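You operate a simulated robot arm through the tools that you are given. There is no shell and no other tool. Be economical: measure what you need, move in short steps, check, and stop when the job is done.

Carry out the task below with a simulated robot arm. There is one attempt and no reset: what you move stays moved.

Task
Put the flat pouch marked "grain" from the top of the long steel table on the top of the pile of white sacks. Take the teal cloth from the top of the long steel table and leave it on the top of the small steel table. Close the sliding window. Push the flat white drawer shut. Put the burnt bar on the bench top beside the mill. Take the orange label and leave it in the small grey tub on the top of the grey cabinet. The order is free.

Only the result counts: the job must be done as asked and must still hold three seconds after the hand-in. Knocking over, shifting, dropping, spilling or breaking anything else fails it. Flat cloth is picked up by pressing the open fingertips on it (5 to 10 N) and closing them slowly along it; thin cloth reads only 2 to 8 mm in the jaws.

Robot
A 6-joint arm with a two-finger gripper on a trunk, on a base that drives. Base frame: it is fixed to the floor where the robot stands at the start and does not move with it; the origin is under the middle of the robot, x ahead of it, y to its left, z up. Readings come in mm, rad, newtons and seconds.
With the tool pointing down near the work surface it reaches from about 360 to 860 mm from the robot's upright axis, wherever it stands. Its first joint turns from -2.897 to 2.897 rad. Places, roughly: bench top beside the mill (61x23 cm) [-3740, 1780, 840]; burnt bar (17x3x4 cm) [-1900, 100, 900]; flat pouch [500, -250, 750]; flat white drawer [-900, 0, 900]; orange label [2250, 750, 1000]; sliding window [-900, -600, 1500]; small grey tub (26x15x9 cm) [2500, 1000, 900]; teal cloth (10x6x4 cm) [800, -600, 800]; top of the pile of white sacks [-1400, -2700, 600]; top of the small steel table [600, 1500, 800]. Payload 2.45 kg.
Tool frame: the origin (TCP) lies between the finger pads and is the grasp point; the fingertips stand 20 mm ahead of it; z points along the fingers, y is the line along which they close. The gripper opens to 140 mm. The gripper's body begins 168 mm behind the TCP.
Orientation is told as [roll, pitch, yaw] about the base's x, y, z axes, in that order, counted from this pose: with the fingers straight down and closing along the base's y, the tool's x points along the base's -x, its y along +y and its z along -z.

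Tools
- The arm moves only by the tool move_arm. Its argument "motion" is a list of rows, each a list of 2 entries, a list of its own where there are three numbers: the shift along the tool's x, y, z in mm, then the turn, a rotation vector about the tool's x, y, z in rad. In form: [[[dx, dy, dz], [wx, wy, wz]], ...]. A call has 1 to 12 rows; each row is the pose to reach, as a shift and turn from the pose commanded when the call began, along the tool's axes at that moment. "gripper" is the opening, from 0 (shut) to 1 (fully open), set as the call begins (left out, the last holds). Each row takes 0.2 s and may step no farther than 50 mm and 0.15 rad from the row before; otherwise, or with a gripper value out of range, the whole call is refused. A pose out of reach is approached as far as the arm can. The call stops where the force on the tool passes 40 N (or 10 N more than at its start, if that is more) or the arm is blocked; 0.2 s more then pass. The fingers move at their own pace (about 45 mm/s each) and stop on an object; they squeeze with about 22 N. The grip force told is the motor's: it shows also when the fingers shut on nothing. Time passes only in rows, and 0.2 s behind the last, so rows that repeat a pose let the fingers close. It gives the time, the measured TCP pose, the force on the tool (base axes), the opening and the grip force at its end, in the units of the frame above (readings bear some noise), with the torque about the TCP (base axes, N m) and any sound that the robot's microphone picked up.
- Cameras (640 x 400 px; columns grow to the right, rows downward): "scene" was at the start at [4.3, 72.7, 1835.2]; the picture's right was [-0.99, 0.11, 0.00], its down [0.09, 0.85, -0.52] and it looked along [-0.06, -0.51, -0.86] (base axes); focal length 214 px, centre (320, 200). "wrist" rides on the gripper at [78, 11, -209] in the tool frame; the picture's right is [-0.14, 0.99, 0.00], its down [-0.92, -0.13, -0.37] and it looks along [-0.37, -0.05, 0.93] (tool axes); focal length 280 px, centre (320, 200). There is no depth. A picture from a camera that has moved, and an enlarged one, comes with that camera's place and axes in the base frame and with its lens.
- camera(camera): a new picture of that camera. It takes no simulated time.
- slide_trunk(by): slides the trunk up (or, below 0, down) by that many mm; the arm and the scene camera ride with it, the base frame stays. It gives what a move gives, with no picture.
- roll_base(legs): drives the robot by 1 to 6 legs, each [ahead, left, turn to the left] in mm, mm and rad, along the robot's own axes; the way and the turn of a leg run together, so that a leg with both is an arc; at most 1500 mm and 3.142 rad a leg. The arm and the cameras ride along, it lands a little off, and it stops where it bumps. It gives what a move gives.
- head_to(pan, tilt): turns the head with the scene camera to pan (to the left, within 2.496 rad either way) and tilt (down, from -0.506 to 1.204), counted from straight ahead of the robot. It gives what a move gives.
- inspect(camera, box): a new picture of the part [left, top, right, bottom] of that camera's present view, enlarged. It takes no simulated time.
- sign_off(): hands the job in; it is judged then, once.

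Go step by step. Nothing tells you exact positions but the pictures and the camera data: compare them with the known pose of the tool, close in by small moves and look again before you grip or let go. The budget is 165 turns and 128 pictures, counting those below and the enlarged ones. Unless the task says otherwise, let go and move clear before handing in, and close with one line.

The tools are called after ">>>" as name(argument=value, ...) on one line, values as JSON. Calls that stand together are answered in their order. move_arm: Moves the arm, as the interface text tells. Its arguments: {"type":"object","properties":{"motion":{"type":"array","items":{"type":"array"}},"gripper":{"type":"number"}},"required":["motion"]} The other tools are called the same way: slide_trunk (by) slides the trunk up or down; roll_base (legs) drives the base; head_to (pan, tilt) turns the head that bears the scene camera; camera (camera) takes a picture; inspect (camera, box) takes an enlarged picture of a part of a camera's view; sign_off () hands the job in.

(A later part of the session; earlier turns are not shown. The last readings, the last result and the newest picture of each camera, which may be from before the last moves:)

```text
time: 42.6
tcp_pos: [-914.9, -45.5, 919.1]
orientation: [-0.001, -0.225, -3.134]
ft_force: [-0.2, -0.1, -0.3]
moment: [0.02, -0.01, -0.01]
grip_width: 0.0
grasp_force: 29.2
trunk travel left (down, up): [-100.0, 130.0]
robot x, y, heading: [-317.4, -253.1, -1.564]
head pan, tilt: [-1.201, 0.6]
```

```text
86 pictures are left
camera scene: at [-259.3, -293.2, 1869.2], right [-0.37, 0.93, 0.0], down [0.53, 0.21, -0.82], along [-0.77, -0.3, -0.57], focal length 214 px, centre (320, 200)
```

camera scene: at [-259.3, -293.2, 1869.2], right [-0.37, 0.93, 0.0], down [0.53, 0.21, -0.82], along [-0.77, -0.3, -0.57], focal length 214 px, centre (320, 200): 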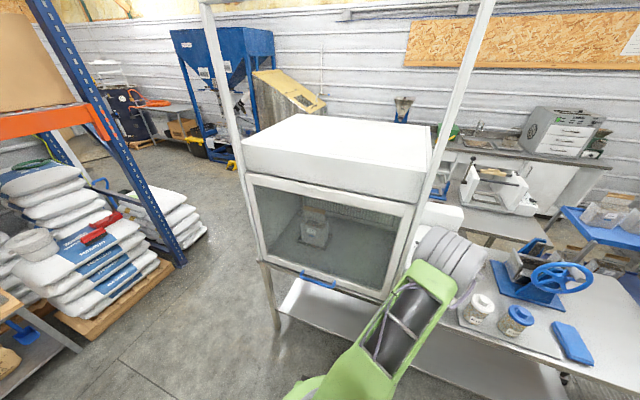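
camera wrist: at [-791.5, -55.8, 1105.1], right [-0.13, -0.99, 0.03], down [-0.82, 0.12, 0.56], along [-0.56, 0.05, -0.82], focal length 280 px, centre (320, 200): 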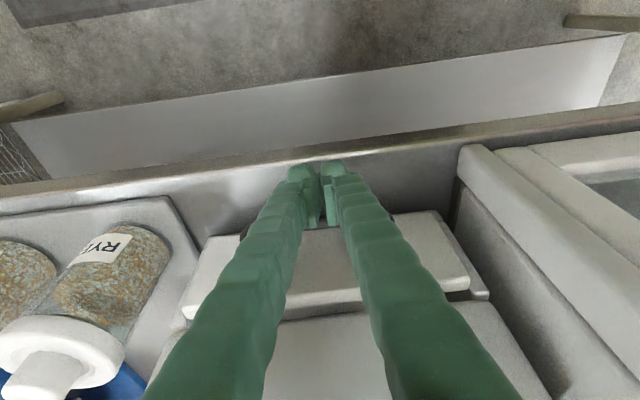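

>>> move_arm(motion=[[[-7.8, 0, 1.8], [0, 0, 0]], [[-15.6, 0, 3.6], [0, 0, 0]], [[-23.4, 0, 5.3], [0, 0, 0]], [[-31.2, 0, 7.1], [0, 0, 0]], [[-39, 0, 8.9], [0, 0, 0]], [[-47, 0, 10.7], [0, 0, 0]], [[-55, 0, 12.4], [0, 0, 0]]])

>>> camera(camera="wrist")

```text
time: 43.5
tcp_pos: [-929.8, -45.5, 914.7]
orientation: [0.009, -0.208, -3.138]
ft_force: [7.2, 2.2, -1.7]
moment: [-0.1, 0.05, -0.06]
grip_width: 6.1
grasp_force: 29.6
trunk travel left (down, up): [-100.0, 130.0]
robot x, y, heading: [-315.8, -249.6, -1.567]
head pan, tilt: [-1.201, 0.6]
stopped in row 4: the force on the tool passed its limit at 47 N (the readings are from after the stop); the commanded pose is now the measured one
```

```text
85 pictures are left
camera wrist: at [-809.4, -54.8, 1101.9], right [-0.13, -0.99, 0.04], down [-0.83, 0.13, 0.55], along [-0.55, 0.04, -0.83], focal length 280 px, centre (320, 200)
```

wrist: 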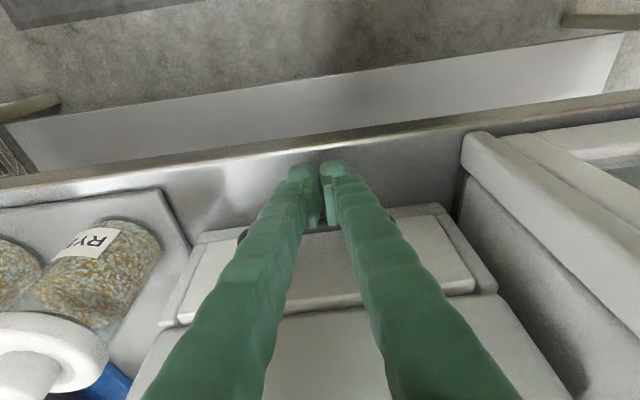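

>>> move_arm(motion=[[[44, 0, -10], [0, 0, 0]], [[88, 0, -20], [0, 0, 0]], [[78, 0, -64], [0, 0, 0]], [[68, 0, -108], [0, 0, 0]], [[58, 0, -152], [0, 0, 0]], [[48, 0, -196], [0, 0, 0]], [[38, 0, -240], [0, 0, 0]], [[28, 0, -284], [0, 0, 0]], [[18, 0, -328], [0, 0, 0]], [[8, 0, -372], [0, 0, 0]], [[0, 0, -415], [0, 0, 0]]])

>>> camera(camera="wrist")

>>> head_to(pan=-1.9, tilt=0.5)

>>> camera(camera="scene")

```text
time: 45.9
tcp_pos: [-843.3, -42.7, 1321.4]
orientation: [0.007, -0.211, -3.139]
ft_force: [0.3, 0.5, -0.4]
moment: [-0.04, 0.05, 0.02]
grip_width: 0.1
grasp_force: 29.9
trunk travel left (down, up): [-100.0, 130.0]
robot x, y, heading: [-317.3, -252.4, -1.561]
head pan, tilt: [-1.201, 0.6]
```

```text
84 pictures are left
camera wrist: at [-722.5, -52.2, 1507.8], right [-0.13, -0.99, 0.04], down [-0.82, 0.13, 0.55], along [-0.55, 0.04, -0.83], focal length 280 px, centre (320, 200)
```

wrist: 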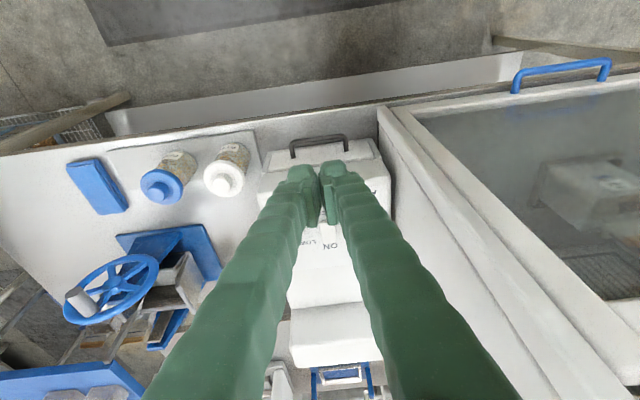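

```text
time: 47.0
tcp_pos: [-843.3, -42.9, 1320.5]
orientation: [0.007, -0.211, -3.136]
ft_force: [-0.3, -0.8, -0.3]
moment: [0.0, 0.0, 0.01]
grip_width: 0.1
grasp_force: 28.9
trunk travel left (down, up): [-100.0, 130.0]
robot x, y, heading: [-316.8, -257.3, -1.558]
head pan, tilt: [-1.901, 0.499]
```

```text
83 pictures are left
camera scene: at [-262.4, -231.7, 1878.3], right [0.32, 0.95, 0.0], down [0.45, -0.15, -0.88], along [-0.83, 0.28, -0.48], focal length 214 px, centre (320, 200)
```

scene: 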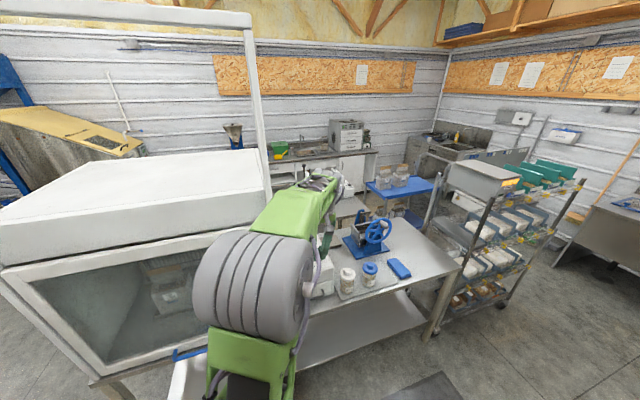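

Drawer is shut. Next the "grain" pouch: I'll spin the robot by half a turn so the arm points to the long table, then approach.

>>> roll_base(legs=[[0, 0, -3.141], [-50, -250, 0]])

>>> head_to(pan=-1.6, tilt=0.8)

>>> camera(camera="scene")

>>> camera(camera="wrist")

```text
time: 57.2
tcp_pos: [452.1, -536.9, 1318.7]
orientation: [0.007, -0.212, -0.031]
ft_force: [-0.5, 1.0, -0.7]
moment: [0.01, 0.03, 0.03]
grip_width: 0.0
grasp_force: 29.4
trunk travel left (down, up): [-100.0, 130.0]
robot x, y, heading: [-66.9, -307.6, 1.538]
head pan, tilt: [-1.901, 0.499]
```

```text
time: 58.0
tcp_pos: [451.1, -536.2, 1320.3]
orientation: [0.007, -0.211, -0.032]
ft_force: [-0.5, -0.2, -0.2]
moment: [0.01, 0.0, 0.01]
grip_width: 0.4
grasp_force: 29.7
trunk travel left (down, up): [-100.0, 130.0]
robot x, y, heading: [-67.9, -306.8, 1.54]
head pan, tilt: [-1.6, 0.799]
```

```text
82 pictures are left
camera scene: at [-125.0, -299.7, 1852.4], right [-0.06, -1.0, 0.0], down [-0.72, 0.04, -0.7], along [0.7, -0.04, -0.72], focal length 214 px, centre (320, 200)
```

scene: 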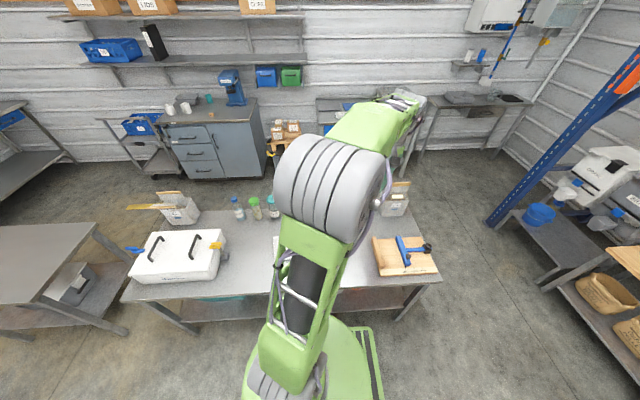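

```text
81 pictures are left
camera wrist: at [331.3, -524.0, 1507.3], right [0.16, 0.99, 0.04], down [0.82, -0.16, 0.55], along [0.55, -0.06, -0.83], focal length 280 px, centre (320, 200)
```

wrist: 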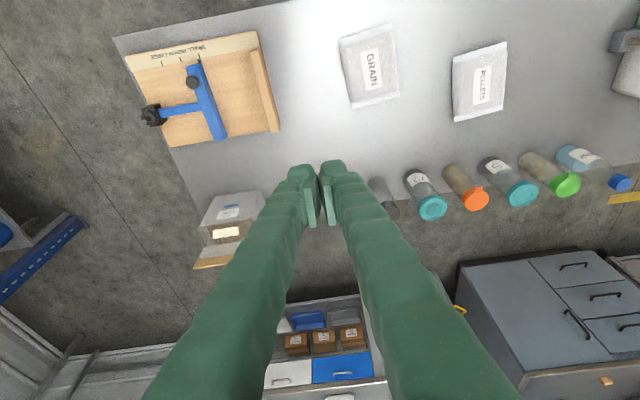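

Grain pouch: centre ≈ [467, -395], about 165×115 mm, turned ≈0.13 rad. I'll straighten the tool and hover above it with the gripper open.

>>> move_arm(motion=[[[7, 17.7, 39.4], [0, 0.026, -0.02]], [[14, 35.4, 78.8], [0, 0.053, -0.04]], [[21, 53, 118], [0, 0.079, -0.06]], [[28, 70.7, 157.5], [0, 0.105, -0.08]], [[35, 88.4, 197], [0, 0.132, -0.1]], [[42, 106, 236], [0, 0.158, -0.12]], [[49, 124, 276], [0, 0.185, -0.14]], [[56, 141.4, 315], [0, 0.211, -0.16]]], gripper=1)

>>> camera(camera="wrist")

```text
time: 59.8
tcp_pos: [467.4, -394.3, 1000.7]
orientation: [-0.01, 0.001, 0.128]
ft_force: [-0.3, -0.1, -0.5]
moment: [0.01, 0.03, 0.01]
grip_width: 140.0
grasp_force: 0.1
trunk travel left (down, up): [-100.0, 130.0]
robot x, y, heading: [-67.9, -310.8, 1.541]
head pan, tilt: [-1.6, 0.799]
```

```text
80 pictures are left
camera wrist: at [388.7, -389.7, 1208.5], right [0.01, 1.0, -0.01], down [0.93, 0.0, 0.37], along [0.37, -0.01, -0.93], focal length 280 px, centre (320, 200)
```

wrist: 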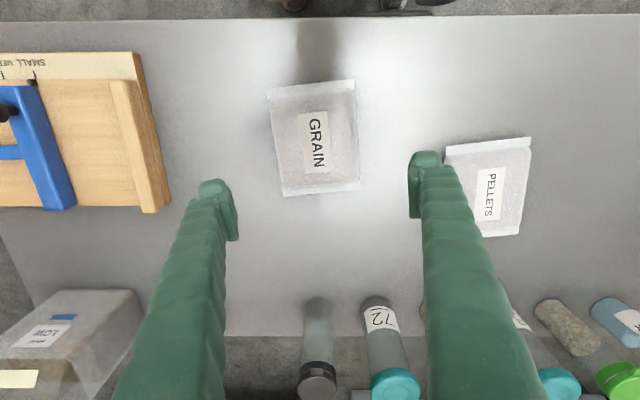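

>>> inspect(camera="wrist", box=[250, 65, 380, 215])

```text
2.67 times, centred on (315, 140) of wrist
camera zoom: at [388.7, -389.7, 1208.5], right [0.01, 1.0, -0.01], down [0.93, 0.0, 0.37], along [0.37, -0.01, -0.93], focal length 748 px, centre (333, 360)
```

zoom: 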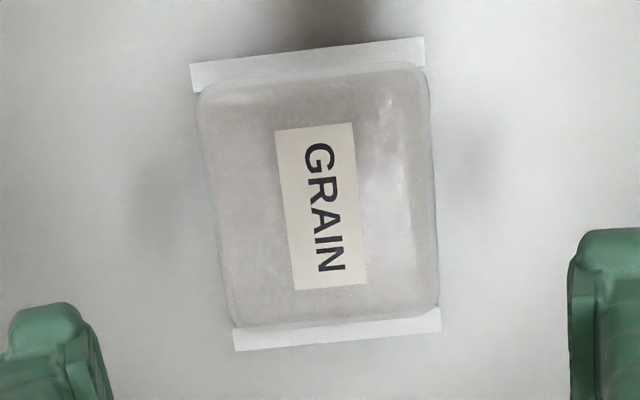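

>>> move_arm(motion=[[[1.8, -6.3, 40], [0.01, 0, 0.01]], [[1.8, -6.3, 80], [0.01, 0, 0.02]], [[1.8, -6.3, 120], [0.01, 0, 0.03]], [[1.8, -6.3, 150], [0.01, 0, 0.03]]])

>>> camera(camera="wrist")

```text
time: 60.8
tcp_pos: [465.4, -402.5, 851.5]
orientation: [-0.019, 0.001, 0.097]
ft_force: [0.3, 0.1, 0.6]
moment: [0.04, 0.02, 0.04]
grip_width: 140.0
grasp_force: 0.1
trunk travel left (down, up): [-100.0, 130.0]
robot x, y, heading: [-70.7, -309.3, 1.541]
head pan, tilt: [-1.6, 0.799]
```

```text
78 pictures are left
camera wrist: at [387.5, -395.2, 1059.5], right [0.04, 1.0, -0.02], down [0.93, -0.03, 0.37], along [0.37, -0.03, -0.93], focal length 280 px, centre (320, 200)
```

wrist: 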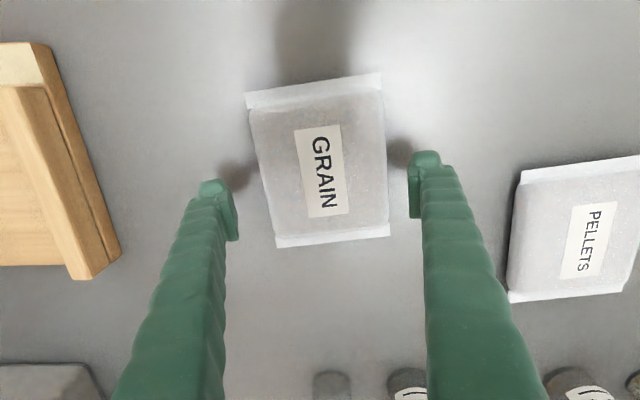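

>>> move_arm(motion=[[[3, 3.3, 15], [-0.019, 0, 0.005]], [[3, 3.3, 30], [-0.019, 0, 0.005]], [[3, 3.3, 42], [-0.019, 0, 0.005]]])

>>> camera(camera="wrist")

```text
time: 61.6
tcp_pos: [461.0, -398.3, 810.6]
orientation: [-0.001, -0.001, 0.094]
ft_force: [1.3, 0.0, 0.1]
moment: [0.0, -0.03, 0.01]
grip_width: 139.9
grasp_force: 0.0
trunk travel left (down, up): [-100.0, 130.0]
robot x, y, heading: [-70.0, -312.6, 1.538]
head pan, tilt: [-1.6, 0.799]
```

```text
77 pictures are left
camera wrist: at [384.0, -395.3, 1017.5], right [0.04, 1.0, 0.0], down [0.93, -0.04, 0.37], along [0.37, -0.02, -0.93], focal length 280 px, centre (320, 200)
```

wrist: 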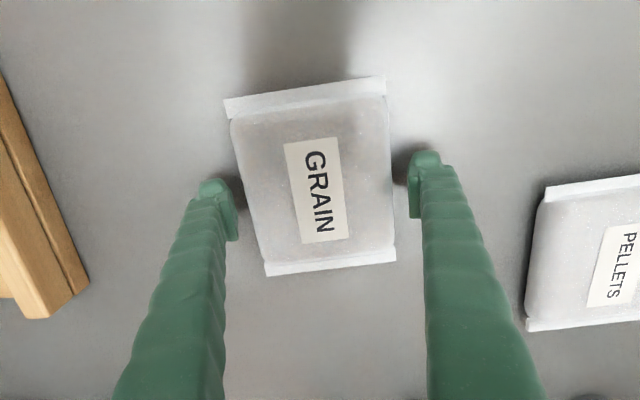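

>>> move_arm(motion=[[[0, -2.5, 6], [0, 0, 0]], [[0, -2.5, 12], [0, 0, 0]], [[0, -2.5, 18], [0, 0, 0]], [[0, -2.5, 23], [0, 0, 0]]])

>>> camera(camera="wrist")

```text
time: 62.7
tcp_pos: [463.2, -400.9, 790.8]
orientation: [-0.002, -0.003, 0.094]
ft_force: [-8.1, 2.8, 25.8]
moment: [1.35, 0.28, -0.07]
grip_width: 140.3
grasp_force: 0.1
trunk travel left (down, up): [-100.0, 130.0]
robot x, y, heading: [-65.0, -312.6, 1.538]
head pan, tilt: [-1.6, 0.799]
stopped in row 4: the force on the tool passed its limit at 43 N (the readings are from after the stop); the commanded pose is now the measured one
```

```text
76 pictures are left
camera wrist: at [383.8, -398.0, 998.8], right [0.04, 1.0, 0.0], down [0.93, -0.04, 0.37], along [0.37, -0.02, -0.93], focal length 280 px, centre (320, 200)
```

wrist: 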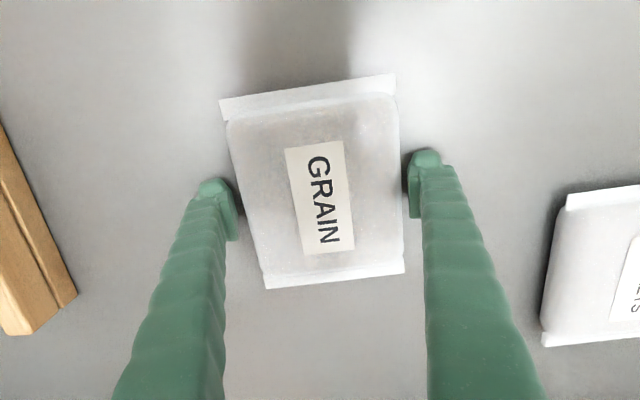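

Fingertips are on the table (z≈770) on both sides of the pouch. Lift 4 mm, close.

>>> move_arm(motion=[[[0, 0, -4], [0, 0, 0]], [[0, 0, -4], [0, 0, 0]], [[0, 0, -4], [0, 0, 0]], [[0, 0, -4], [0, 0, 0]], [[0, 0, -4], [0, 0, 0]]], gripper=0)

>>> move_arm(motion=[[[0, 0, -10], [0, 0, 0]], [[0, 0, -25], [0, 0, 0]], [[0, 0, -50], [0, 0, 0]], [[0, 0, -80], [0, 0, 0]]])

>>> camera(camera="wrist")

```text
time: 63.9
tcp_pos: [464.3, -401.5, 793.7]
orientation: [-0.001, -0.004, 0.094]
ft_force: [1.5, -1.0, 2.2]
moment: [-0.42, -0.21, 0.02]
grip_width: 127.6
grasp_force: 22.2
trunk travel left (down, up): [-100.0, 130.0]
robot x, y, heading: [-66.6, -307.8, 1.536]
head pan, tilt: [-1.6, 0.799]
```

```text
time: 64.9
tcp_pos: [462.7, -401.2, 873.7]
orientation: [-0.001, -0.001, 0.092]
ft_force: [0.0, 0.1, -4.3]
moment: [0.02, -0.05, -0.03]
grip_width: 127.3
grasp_force: 21.6
trunk travel left (down, up): [-100.0, 130.0]
robot x, y, heading: [-66.1, -308.2, 1.54]
head pan, tilt: [-1.6, 0.799]
```

```text
75 pictures are left
camera wrist: at [384.4, -397.4, 1081.4], right [0.04, 1.0, 0.0], down [0.93, -0.04, 0.37], along [0.37, -0.02, -0.93], focal length 280 px, centre (320, 200)
```

wrist: 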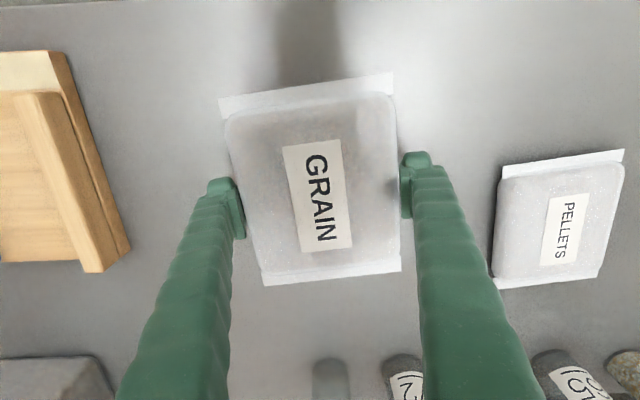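

Pouch is gripped (127 mm, ~0.45 kg). Raise it, turn clear of the table, and drive toward the sacks.

>>> move_arm(motion=[[[0, 0, -50], [0, 0, 0]], [[0, 0, -100], [0, 0, 0]], [[0, 0, -150], [0, 0, 0]], [[0, 0, -200], [0, 0, 0]], [[0, 0, -250], [0, 0, 0]]])

>>> roll_base(legs=[[0, 170, 0], [0, 0, -1.54]])

>>> head_to(pan=-2.0, tilt=0.5)

>>> camera(camera="scene")

```text
time: 66.1
tcp_pos: [462.6, -402.2, 1122.0]
orientation: [0.0, -0.002, 0.093]
ft_force: [-0.6, -0.3, -2.7]
moment: [-0.02, -0.07, 0.03]
grip_width: 127.4
grasp_force: 22.1
trunk travel left (down, up): [-100.0, 130.0]
robot x, y, heading: [-72.1, -308.4, 1.543]
head pan, tilt: [-1.6, 0.799]
```

```text
time: 71.9
tcp_pos: [-302.4, -839.7, 1122.2]
orientation: [-0.003, -0.002, -1.421]
ft_force: [0.3, 0.0, -3.3]
moment: [0.02, -0.02, 0.01]
grip_width: 126.5
grasp_force: 22.2
trunk travel left (down, up): [-100.0, 130.0]
robot x, y, heading: [-238.0, -305.7, 0.026]
head pan, tilt: [-1.6, 0.799]
```

```text
time: 72.8
tcp_pos: [-301.2, -840.4, 1121.7]
orientation: [-0.002, -0.001, -1.421]
ft_force: [0.2, 0.2, -3.1]
moment: [-0.03, 0.01, 0.01]
grip_width: 126.7
grasp_force: 22.2
trunk travel left (down, up): [-100.0, 130.0]
robot x, y, heading: [-238.2, -304.4, 0.025]
head pan, tilt: [-2.0, 0.499]
```

```text
74 pictures are left
camera scene: at [-266.9, -247.5, 1878.2], right [-0.92, 0.39, 0.0], down [0.19, 0.44, -0.88], along [-0.34, -0.81, -0.48], focal length 214 px, centre (320, 200)
```

scene: 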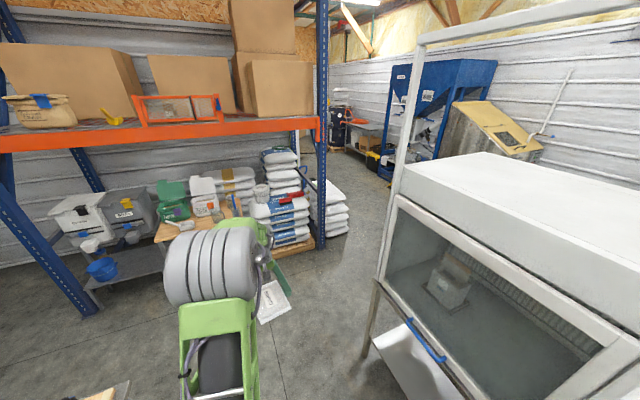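

>>> roll_base(legs=[[-60, -1080, -0.026], [-1150, 0, 0]])

>>> head_to(pan=-1.5, tilt=0.6)

>>> camera(camera="scene")

>>> camera(camera="wrist")

```text
time: 88.0
tcp_pos: [-1525.7, -1907.1, 1122.0]
orientation: [-0.003, 0.0, -1.447]
ft_force: [-0.2, -0.8, -3.0]
moment: [-0.02, -0.02, 0.0]
grip_width: 125.5
grasp_force: 22.1
trunk travel left (down, up): [-100.0, 130.0]
robot x, y, heading: [-1449.1, -1377.7, -0.006]
head pan, tilt: [-2.0, 0.499]
```

```text
time: 88.9
tcp_pos: [-1525.6, -1907.9, 1121.4]
orientation: [-0.002, -0.002, -1.447]
ft_force: [0.6, 0.2, -3.2]
moment: [0.01, -0.01, -0.01]
grip_width: 125.5
grasp_force: 21.4
trunk travel left (down, up): [-100.0, 130.0]
robot x, y, heading: [-1445.6, -1375.0, -0.006]
head pan, tilt: [-1.499, 0.6]
```

```text
73 pictures are left
camera scene: at [-1430.3, -1322.5, 1869.2], right [-1.0, -0.07, 0.0], down [-0.04, 0.56, -0.83], along [0.06, -0.82, -0.56], focal length 214 px, centre (320, 200)
```

scene: 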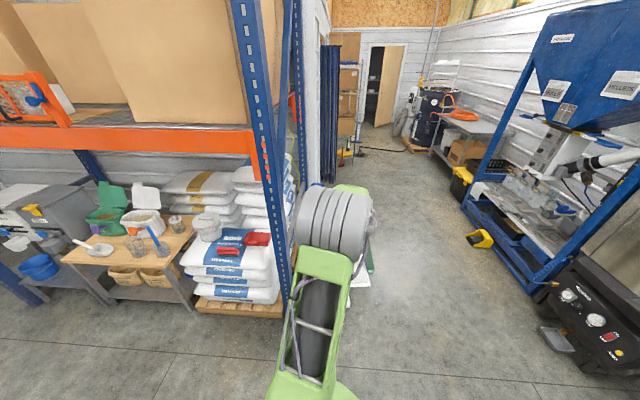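

```text
72 pictures are left
camera wrist: at [-1523.1, -1828.0, 1329.7], right [1.0, -0.01, 0.0], down [-0.01, -0.93, 0.37], along [-0.01, -0.37, -0.93], focal length 280 px, centre (320, 200)
```

wrist: 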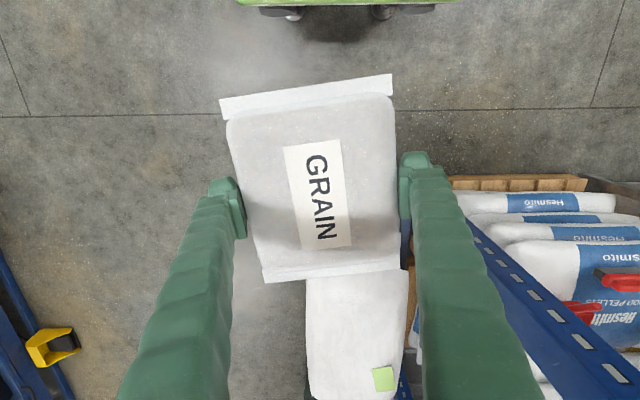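

Pile of plain white sacks is at about x -1585…-1210, y -2400…-3000. Drive in closer.

>>> roll_base(legs=[[-50, -550, 0]])

>>> camera(camera="scene")

>>> camera(camera="wrist")

```text
time: 94.2
tcp_pos: [-1575.2, -2447.8, 1122.4]
orientation: [-0.003, -0.002, -1.448]
ft_force: [-0.5, -0.5, -4.6]
moment: [0.0, -0.01, -0.03]
grip_width: 125.0
grasp_force: 21.9
trunk travel left (down, up): [-100.0, 130.0]
robot x, y, heading: [-1499.0, -1914.7, -0.004]
head pan, tilt: [-1.499, 0.6]
```

```text
71 pictures are left
camera scene: at [-1480.5, -1863.9, 1869.2], right [-1.0, -0.07, 0.0], down [-0.04, 0.56, -0.82], along [0.06, -0.82, -0.57], focal length 214 px, centre (320, 200)
```

scene: 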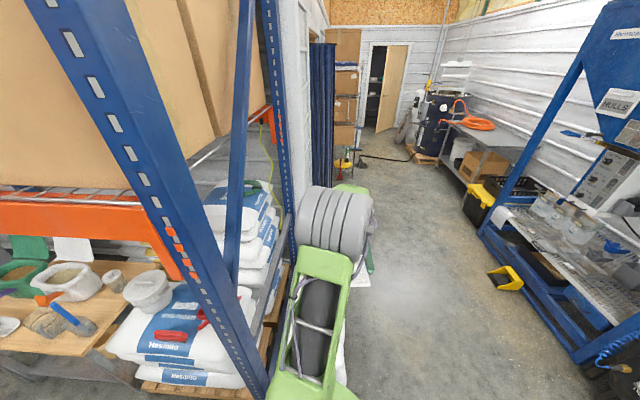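

```text
70 pictures are left
camera wrist: at [-1572.7, -2369.5, 1329.6], right [1.0, -0.01, 0.0], down [-0.01, -0.93, 0.37], along [-0.01, -0.37, -0.93], focal length 280 px, centre (320, 200)
```

wrist: 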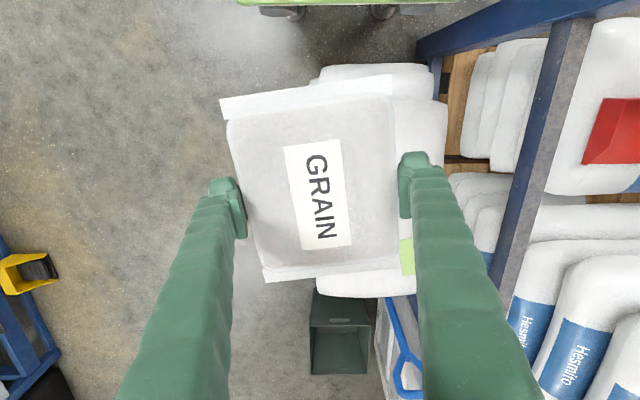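

>>> move_arm(motion=[[[-42, 24, 0], [0, 0, 0]], [[-84, 48, 0], [0, 0, 0]], [[-127, 72, 0], [0, 0, 0]], [[-169, 96, 0], [0, 0, 0]], [[-211, 120, 0], [0, 0, 0]], [[-211, 120, 48], [0, 0, 0]], [[-211, 120, 96], [0, 0, 0]], [[-211, 120, 144], [0, 0, 0]], [[-211, 120, 192], [0, 0, 0]], [[-211, 120, 240], [0, 0, 0]], [[-211, 120, 288], [0, 0, 0]], [[-211, 120, 320], [0, 0, 0]]])

>>> camera(camera="wrist")

```text
time: 96.8
tcp_pos: [-1431.3, -2643.9, 799.8]
orientation: [-0.003, -0.004, -1.448]
ft_force: [-0.5, 0.1, -3.3]
moment: [0.04, 0.01, -0.01]
grip_width: 124.8
grasp_force: 21.8
trunk travel left (down, up): [-100.0, 130.0]
robot x, y, heading: [-1497.1, -1916.8, 0.001]
head pan, tilt: [-1.499, 0.6]
```

```text
69 pictures are left
camera wrist: at [-1428.5, -2566.5, 1009.5], right [1.0, -0.01, 0.0], down [-0.01, -0.93, 0.37], along [-0.01, -0.37, -0.93], focal length 280 px, centre (320, 200)
```

wrist: 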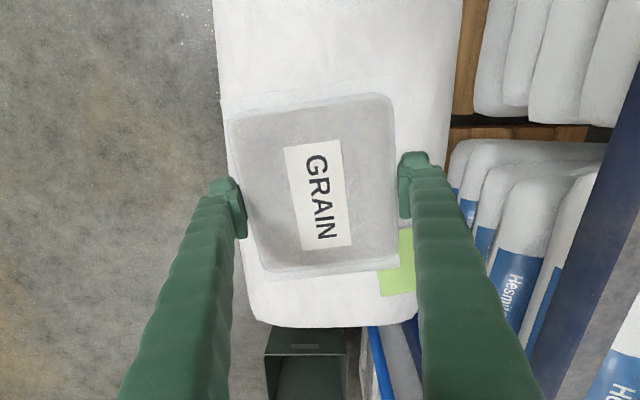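

>>> move_arm(motion=[[[14, 12, 20], [0, 0, 0]], [[27, 23, 40], [0, 0, 0]], [[27, 23, 60], [0, 0, 0]], [[27, 23, 80], [0, 0, 0]], [[27, 23, 100], [0, 0, 0]], [[27, 23, 120], [0, 0, 0]]])

>>> camera(camera="wrist")

```text
time: 98.2
tcp_pos: [-1410.6, -2613.6, 682.0]
orientation: [-0.002, -0.002, -1.447]
ft_force: [0.3, -0.5, -2.7]
moment: [-0.01, 0.01, -0.03]
grip_width: 124.5
grasp_force: 22.0
trunk travel left (down, up): [-100.0, 130.0]
robot x, y, heading: [-1498.2, -1917.0, -0.002]
head pan, tilt: [-1.499, 0.6]
```

```text
68 pictures are left
camera wrist: at [-1409.2, -2535.5, 889.5], right [1.0, -0.01, 0.0], down [-0.01, -0.93, 0.37], along [-0.01, -0.37, -0.93], focal length 280 px, centre (320, 200)
```

wrist: 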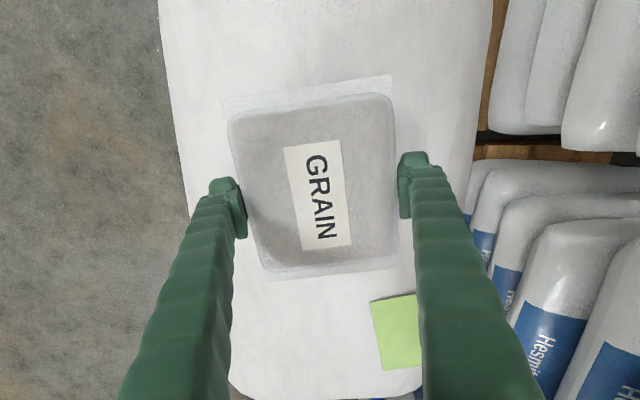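

>>> move_arm(motion=[[[0, 0, 15], [0, 0, 0]], [[0, 0, 30], [0, 0, 0]], [[0, 0, 45], [0, 0, 0]], [[0, 0, 55], [0, 0, 0]], [[0, 0, 65], [0, 0, 0]], [[0, 0, 72], [0, 0, 0]], [[0, 0, 79], [0, 0, 0]], [[0, 0, 86], [0, 0, 0]], [[0, 0, 92], [0, 0, 0]], [[0, 0, 98], [0, 0, 0]], [[0, 0, 104], [0, 0, 0]], [[0, 0, 110], [0, 0, 0]]])

>>> camera(camera="wrist")

```text
time: 99.8
tcp_pos: [-1411.0, -2617.4, 613.8]
orientation: [-0.001, -0.008, -1.447]
ft_force: [0.8, 6.9, 18.4]
moment: [0.91, -1.11, 0.74]
grip_width: 127.7
grasp_force: 21.7
trunk travel left (down, up): [-100.0, 130.0]
robot x, y, heading: [-1493.6, -1914.2, -0.0]
head pan, tilt: [-1.499, 0.6]
stopped in row 7: the force on the tool passed its limit at 94 N (the readings are from after the stop); the commanded pose is now the measured one
```

```text
67 pictures are left
camera wrist: at [-1409.3, -2537.6, 820.3], right [1.0, -0.01, 0.0], down [-0.01, -0.93, 0.38], along [0.0, -0.38, -0.93], focal length 280 px, centre (320, 200)
```

wrist: 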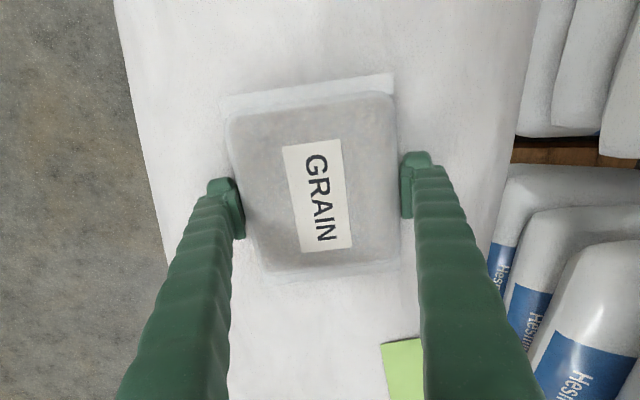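

On the sack top. Release and lift away.

>>> move_arm(motion=[[[0, 0, -2], [0, 0, 0]], [[0, 0, -2], [0, 0, 0]], [[0, 0, -2], [0, 0, 0]], [[0, 0, -2], [0, 0, 0]]], gripper=1)

>>> move_arm(motion=[[[0, 0, -10], [0, 0, 0]], [[0, 0, -30], [0, 0, 0]], [[0, 0, -70], [0, 0, 0]], [[0, 0, -120], [0, 0, 0]], [[0, 0, -170], [0, 0, 0]], [[0, 0, -220], [0, 0, 0]], [[0, 0, -270], [0, 0, 0]], [[0, 0, -320], [0, 0, 0]], [[0, 0, -370], [0, 0, 0]], [[0, 0, -420], [0, 0, 0]], [[0, 0, -470], [0, 0, 0]], [[0, 0, -520], [0, 0, 0]]])

>>> camera(camera="wrist")

```text
time: 100.8
tcp_pos: [-1411.0, -2618.1, 613.0]
orientation: [0.0, -0.008, -1.447]
ft_force: [0.0, 0.4, 0.1]
moment: [0.01, -0.02, 0.01]
grip_width: 139.8
grasp_force: 0.0
trunk travel left (down, up): [-100.0, 130.0]
robot x, y, heading: [-1499.5, -1916.1, -0.001]
head pan, tilt: [-1.499, 0.6]
```

```text
time: 103.3
tcp_pos: [-1408.4, -2612.2, 1132.7]
orientation: [-0.002, -0.005, -1.447]
ft_force: [-0.1, 0.2, -0.4]
moment: [-0.04, 0.0, -0.02]
grip_width: 140.0
grasp_force: 0.1
trunk travel left (down, up): [-100.0, 130.0]
robot x, y, heading: [-1496.7, -1916.1, 0.001]
head pan, tilt: [-1.499, 0.6]
```

```text
66 pictures are left
camera wrist: at [-1406.6, -2532.6, 1339.8], right [1.0, -0.01, 0.0], down [-0.01, -0.93, 0.38], along [-0.01, -0.38, -0.93], focal length 280 px, centre (320, 200)
```

wrist: 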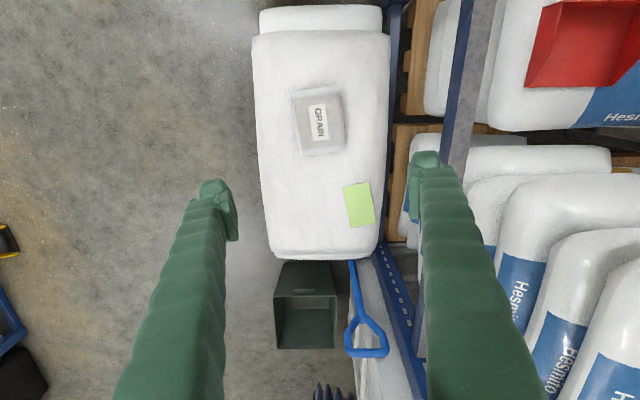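

Pouch rests on the sacks. Now look for the burnt bar from this side.

>>> roll_base(legs=[[-300, 450, 0]])

>>> head_to(pan=1.7, tilt=0.45)

>>> camera(camera="scene")

```text
time: 107.8
tcp_pos: [-1708.3, -2165.8, 1132.1]
orientation: [-0.002, -0.007, -1.446]
ft_force: [-0.6, 0.7, 0.4]
moment: [-0.02, -0.01, 0.0]
grip_width: 140.0
grasp_force: 0.1
trunk travel left (down, up): [-100.0, 130.0]
robot x, y, heading: [-1796.9, -1467.3, 0.0]
head pan, tilt: [-1.499, 0.6]
```

```text
time: 110.5
tcp_pos: [-1709.5, -2166.2, 1131.5]
orientation: [0.0, -0.007, -1.446]
ft_force: [0.4, -0.6, 0.0]
moment: [0.01, -0.02, 0.01]
grip_width: 139.8
grasp_force: 0.1
trunk travel left (down, up): [-100.0, 130.0]
robot x, y, heading: [-1796.9, -1470.9, 0.002]
head pan, tilt: [1.7, 0.45]
```

```text
65 pictures are left
camera scene: at [-1798.9, -1236.9, 1882.7], right [0.99, 0.13, 0.0], down [0.06, -0.43, -0.9], along [-0.12, 0.89, -0.44], focal length 214 px, centre (320, 200)
```

scene: 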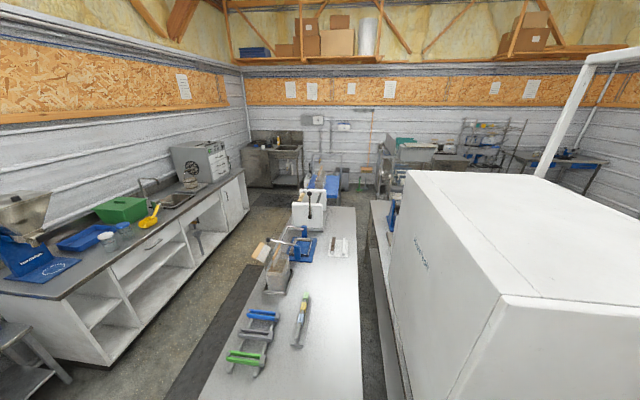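

>>> inspect(camera="scene", box=[250, 190, 370, 270])

>>> inspect(camera="scene", box=[150, 110, 270, 210])

```text
5.00 times, centred on (310, 230) of scene
camera zoom: at [-1798.9, -1236.9, 1882.7], right [0.99, 0.13, 0.0], down [0.06, -0.43, -0.9], along [-0.12, 0.89, -0.44], focal length 1072 px, centre (370, 50)
```

zoom: 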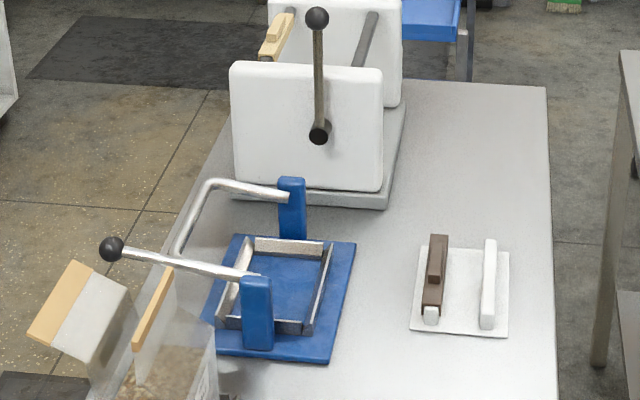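

```text
4.00 times, centred on (210, 160) of scene
camera zoom: at [-1798.9, -1236.9, 1882.7], right [0.99, 0.13, 0.0], down [0.06, -0.43, -0.9], along [-0.12, 0.89, -0.44], focal length 858 px, centre (760, 360)
```

zoom: 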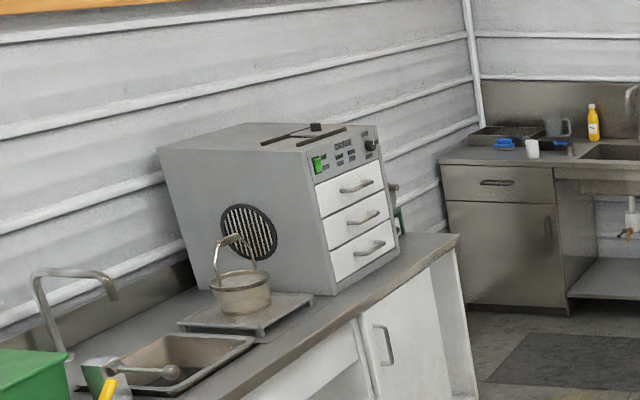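

The burnt bar sits on a white tray at about [-1872, 0, 900] on the middle table, reachable from the aisle at x≈-2560. I'll check the table's near end and retract the arm.

>>> move_arm(motion=[[[45, 0, 0], [0, 0, 0]], [[90, 0, 0], [0, 0, 0]], [[135, 0, 0], [0, 0, 0]], [[180, 0, 0], [0, 0, 0]], [[225, 0, 0], [0, 0, 0]]], gripper=0.6)

>>> head_to(pan=2.1, tilt=0.9)

>>> camera(camera="scene")

```text
time: 111.7
tcp_pos: [-1737.5, -1944.1, 1132.5]
orientation: [-0.002, -0.009, -1.444]
ft_force: [-0.6, 0.0, 0.0]
moment: [-0.05, 0.04, -0.03]
grip_width: 83.9
grasp_force: 0.0
trunk travel left (down, up): [-100.0, 130.0]
robot x, y, heading: [-1799.9, -1465.9, 0.001]
head pan, tilt: [1.7, 0.45]
```

```text
time: 112.6
tcp_pos: [-1737.3, -1944.9, 1132.0]
orientation: [-0.001, -0.007, -1.447]
ft_force: [-0.2, 0.0, -0.3]
moment: [-0.05, -0.02, -0.01]
grip_width: 83.8
grasp_force: 0.1
trunk travel left (down, up): [-100.0, 130.0]
robot x, y, heading: [-1798.3, -1466.8, -0.001]
head pan, tilt: [2.1, 0.901]
```

```text
62 pictures are left
camera scene: at [-1825.2, -1263.0, 1844.5], right [0.86, 0.5, 0.0], down [0.39, -0.68, -0.62], along [-0.31, 0.54, -0.78], focal length 214 px, centre (320, 200)
```

scene: 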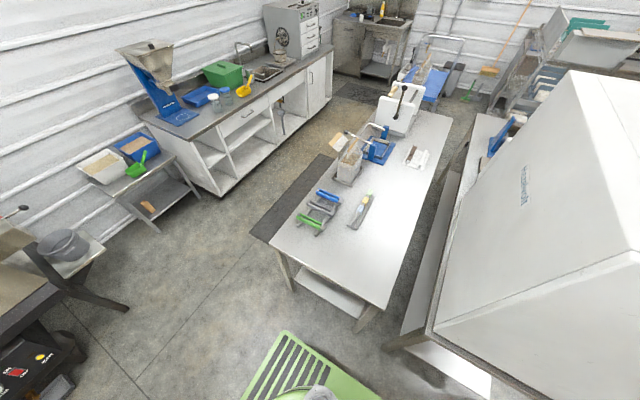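

>>> roll_base(legs=[[-850, 0, 0], [0, 1420, 0]])

>>> head_to(pan=0.1, tilt=0.8)

>>> camera(camera="scene")

>>> head_to(pan=2.0, tilt=0.5)

>>> camera(camera="scene")

```text
time: 129.1
tcp_pos: [-2589.3, -558.5, 1132.7]
orientation: [-0.001, -0.007, -1.454]
ft_force: [0.6, 0.1, -0.3]
moment: [0.0, 0.0, 0.02]
grip_width: 84.3
grasp_force: 0.0
trunk travel left (down, up): [-100.0, 130.0]
robot x, y, heading: [-2646.3, -81.6, -0.006]
head pan, tilt: [2.1, 0.901]
```

```text
time: 131.0
tcp_pos: [-2590.3, -559.8, 1132.2]
orientation: [-0.001, -0.007, -1.454]
ft_force: [0.5, -0.7, -0.3]
moment: [-0.02, 0.01, 0.01]
grip_width: 84.0
grasp_force: 0.0
trunk travel left (down, up): [-100.0, 130.0]
robot x, y, heading: [-2641.4, -78.5, -0.007]
head pan, tilt: [0.099, 0.799]
```

```text
61 pictures are left
camera scene: at [-2553.6, 64.8, 1852.3], right [0.09, -1.0, 0.0], down [-0.71, -0.07, -0.7], along [0.69, 0.06, -0.72], focal length 214 px, centre (320, 200)
```

scene: 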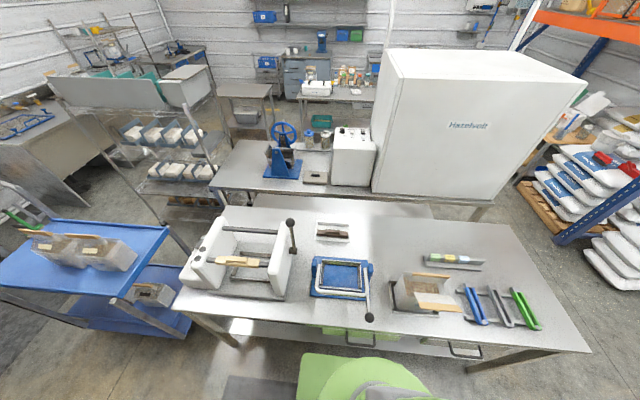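

```text
time: 132.9
tcp_pos: [-2588.7, -560.2, 1132.1]
orientation: [0.001, -0.009, -1.454]
ft_force: [-0.3, 0.7, 0.7]
moment: [0.01, 0.03, 0.02]
grip_width: 83.9
grasp_force: 0.1
trunk travel left (down, up): [-100.0, 130.0]
robot x, y, heading: [-2648.0, -84.6, -0.006]
head pan, tilt: [2.0, 0.499]
```

```text
60 pictures are left
camera scene: at [-2671.1, 140.4, 1878.3], right [0.91, 0.41, 0.0], down [0.2, -0.44, -0.88], along [-0.36, 0.8, -0.48], focal length 214 px, centre (320, 200)
```

scene: 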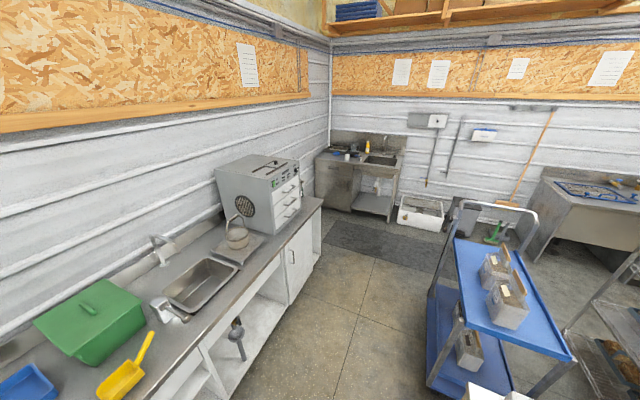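

>>> move_arm(motion=[[[26, 41, -7], [0, 0, 0.012]], [[53, 82, -14], [0, 0, 0.023]], [[79, 123, -21], [0, 0, 0.035]], [[106, 164, -28], [0, 0, 0.046]], [[132, 205, -35], [0, 0, 0.058]], [[159, 246, -42], [0, 0, 0.07]], [[185, 287, -49], [0, 0, 0.081]], [[212, 328, -56], [0, 0, 0.093]], [[238, 369, -63], [0, 0, 0.104]], [[265, 410, -70], [0, 0, 0.116]]])

>>> move_arm(motion=[[[21, 44, 0], [0, 0, 0]], [[42, 88, 0], [0, 0, 0]], [[63, 132, 0], [0, 0, 0]], [[84, 176, 0], [0, 0, 0]], [[105, 220, 0], [0, 0, 0]], [[126, 264, 0], [0, 0, 0]], [[147, 308, 0], [0, 0, 0]], [[168, 352, 0], [0, 0, 0]], [[186, 385, 0], [0, 0, 0]]])

>>> camera(camera="wrist")

```text
time: 135.1
tcp_pos: [-2212.3, -247.5, 1197.8]
orientation: [-0.003, -0.005, -1.571]
ft_force: [-0.4, -0.3, 0.1]
moment: [0.0, 0.07, 0.0]
grip_width: 83.8
grasp_force: 0.0
trunk travel left (down, up): [-100.0, 130.0]
robot x, y, heading: [-2647.3, -81.3, -0.01]
head pan, tilt: [2.0, 0.499]
```

```text
time: 137.1
tcp_pos: [-1825.7, -59.2, 1195.2]
orientation: [-0.003, -0.008, -1.569]
ft_force: [0.4, -0.2, -0.2]
moment: [-0.01, 0.09, 0.0]
grip_width: 84.1
grasp_force: 0.0
trunk travel left (down, up): [-100.0, 130.0]
robot x, y, heading: [-2648.4, -85.9, -0.005]
head pan, tilt: [2.0, 0.499]
```

```text
59 pictures are left
camera wrist: at [-1814.3, 20.2, 1402.0], right [0.99, -0.14, 0.0], down [-0.13, -0.92, 0.38], along [-0.05, -0.37, -0.93], focal length 280 px, centre (320, 200)
```

wrist: 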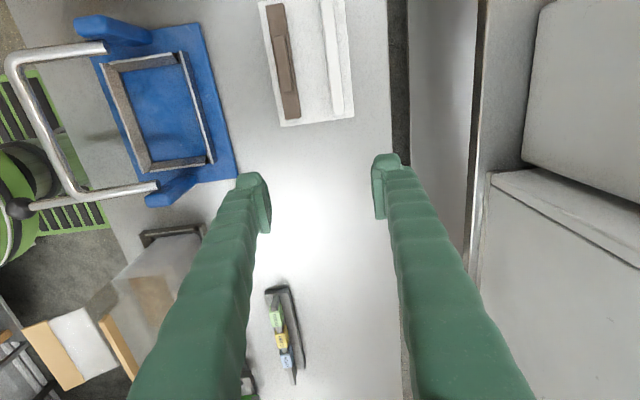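

>>> move_arm(motion=[[[32, -10, 36], [0, 0, 0]], [[64, -20, 72], [0, 0, 0]], [[97, -30, 108], [0, 0, 0]], [[129, -40, 145], [0, 0, 0]]])

>>> camera(camera="wrist")

```text
time: 138.1
tcp_pos: [-1868.0, 69.1, 1051.4]
orientation: [0.001, -0.007, -1.568]
ft_force: [-0.2, 0.8, -0.6]
moment: [-0.04, 0.0, -0.02]
grip_width: 83.9
grasp_force: 0.0
trunk travel left (down, up): [-100.0, 130.0]
robot x, y, heading: [-2647.0, -87.3, -0.008]
head pan, tilt: [2.0, 0.499]
```

```text
58 pictures are left
camera wrist: at [-1855.7, 148.5, 1258.5], right [0.99, -0.14, 0.0], down [-0.13, -0.92, 0.38], along [-0.05, -0.37, -0.93], focal length 280 px, centre (320, 200)
```

wrist: 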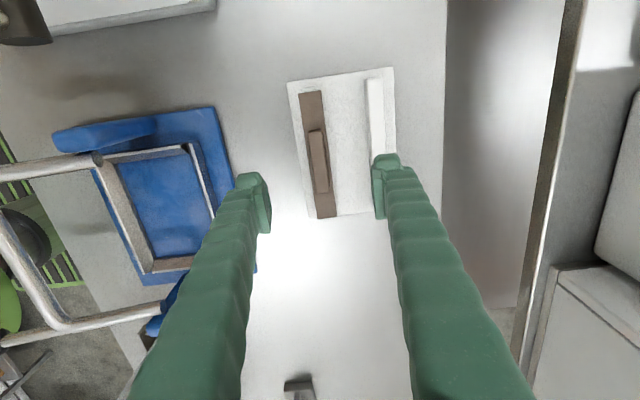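

>>> inspect(camera="wrist", box=[270, 60, 410, 230])

```text
2.35 times, centred on (340, 145) of wrist
camera zoom: at [-1855.7, 148.5, 1258.5], right [0.99, -0.14, 0.0], down [-0.13, -0.92, 0.38], along [-0.05, -0.37, -0.93], focal length 660 px, centre (273, 329)
```

zoom: 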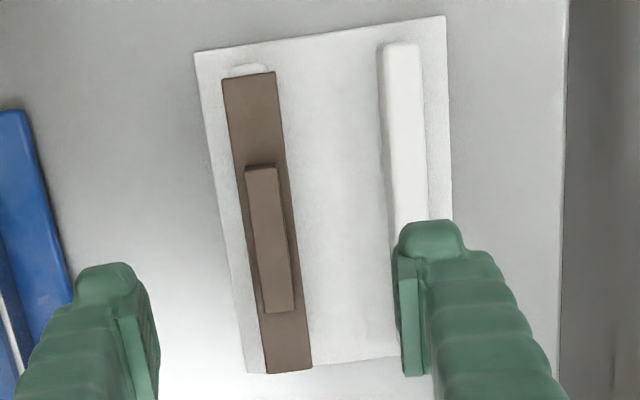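

Bar is 168 mm along y, centred at [-1869, 61], top ≈900. Narrow the opening and descend around it.

>>> move_arm(motion=[[[-8, 0, 40], [0, 0.007, 0]], [[-8, 0, 80], [0, 0.007, 0]], [[-8, 0, 110], [0, 0.007, 0]], [[-8, 0, 126], [0, 0.007, 0]]], gripper=0.43)

>>> camera(camera="wrist")

```text
time: 139.1
tcp_pos: [-1870.1, 58.0, 925.0]
orientation: [-0.002, 0.002, -1.569]
ft_force: [1.1, -0.2, -0.4]
moment: [-0.02, 0.03, 0.0]
grip_width: 60.3
grasp_force: 0.1
trunk travel left (down, up): [-100.0, 130.0]
robot x, y, heading: [-2641.9, -84.6, -0.008]
head pan, tilt: [2.0, 0.499]
```

```text
56 pictures are left
camera wrist: at [-1857.5, 135.6, 1133.1], right [0.99, -0.14, 0.0], down [-0.13, -0.92, 0.37], along [-0.05, -0.37, -0.93], focal length 280 px, centre (320, 200)
```

wrist: 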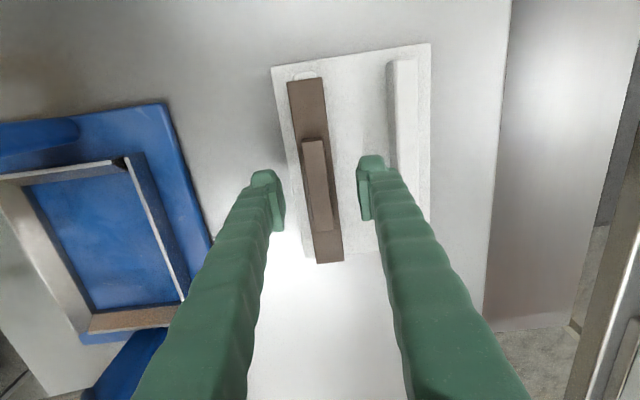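

>>> move_arm(motion=[[[3, -1, 10], [0, 0, 0]], [[3, -1, 20], [0, 0, 0]], [[3, -1, 28], [0, 0, 0]], [[3, -1, 33], [0, 0, 0]], [[3, -1, 38], [0, 0, 0]]])

>>> camera(camera="wrist")

```text
time: 140.3
tcp_pos: [-1870.0, 60.4, 886.6]
orientation: [-0.001, 0.0, -1.57]
ft_force: [0.4, 0.0, 1.0]
moment: [-0.01, 0.01, -0.03]
grip_width: 60.2
grasp_force: 0.1
trunk travel left (down, up): [-100.0, 130.0]
robot x, y, heading: [-2645.8, -86.1, -0.009]
head pan, tilt: [2.0, 0.499]
```

```text
55 pictures are left
camera wrist: at [-1858.4, 138.2, 1095.8], right [0.99, -0.14, 0.0], down [-0.13, -0.92, 0.37], along [-0.05, -0.37, -0.93], focal length 280 px, centre (320, 200)
```

wrist: 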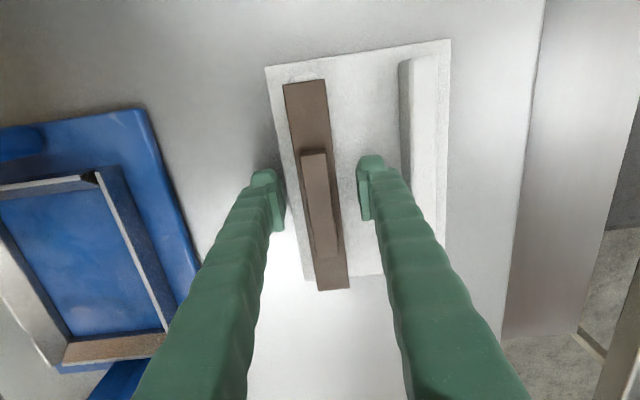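

>>> move_arm(motion=[[[0, 0, 4], [0, 0, 0]], [[0, 0, 8], [0, 0, 0]], [[0, 0, 12], [0, 0, 0]], [[0, 0, 15], [0, 0, 0]], [[0, 0, 18], [0, 0, 0]], [[0, 0, 20], [0, 0, 0]], [[0, 0, 22], [0, 0, 0]]])

```text
time: 141.4
tcp_pos: [-1865.5, 60.0, 878.1]
orientation: [0.008, 0.002, -1.569]
ft_force: [-7.7, -1.7, 16.8]
moment: [-0.04, 0.9, 0.1]
grip_width: 66.5
grasp_force: 4.6
trunk travel left (down, up): [-100.0, 130.0]
robot x, y, heading: [-2645.4, -82.4, -0.006]
head pan, tilt: [2.0, 0.499]
stopped in row 5: the force on the tool passed its limit at 44 N (the readings are from after the stop); the commanded pose is now the measured one
```

>>> move_arm(motion=[[[0, -3, -6], [0, 0, 0]], [[0, -3, -6], [0, 0, 0]], [[0, -3, -6], [0, 0, 0]], [[0, -3, -6], [0, 0, 0]], [[0, -3, -6], [0, 0, 0]], [[0, -3, -6], [0, 0, 0]]], gripper=0)

>>> camera(camera="wrist")

```text
time: 142.8
tcp_pos: [-1870.6, 60.2, 882.5]
orientation: [0.008, 0.001, -1.57]
ft_force: [0.4, -0.9, 0.0]
moment: [-0.02, -0.02, 0.02]
grip_width: 24.8
grasp_force: 21.8
trunk travel left (down, up): [-100.0, 130.0]
robot x, y, heading: [-2645.6, -83.3, -0.012]
head pan, tilt: [2.0, 0.499]
```

```text
54 pictures are left
camera wrist: at [-1859.2, 138.7, 1090.5], right [0.99, -0.14, 0.01], down [-0.13, -0.92, 0.37], along [-0.04, -0.36, -0.93], focal length 280 px, centre (320, 200)
```

wrist: 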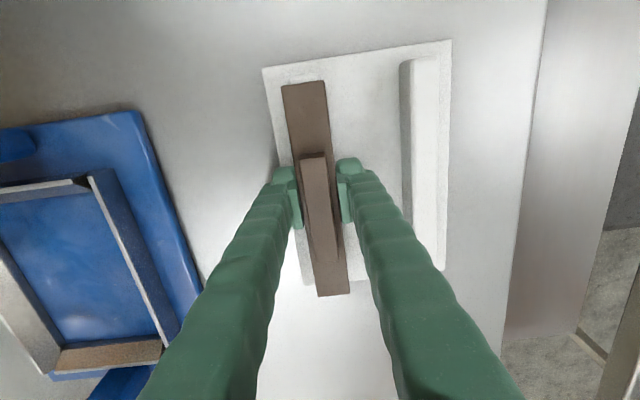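

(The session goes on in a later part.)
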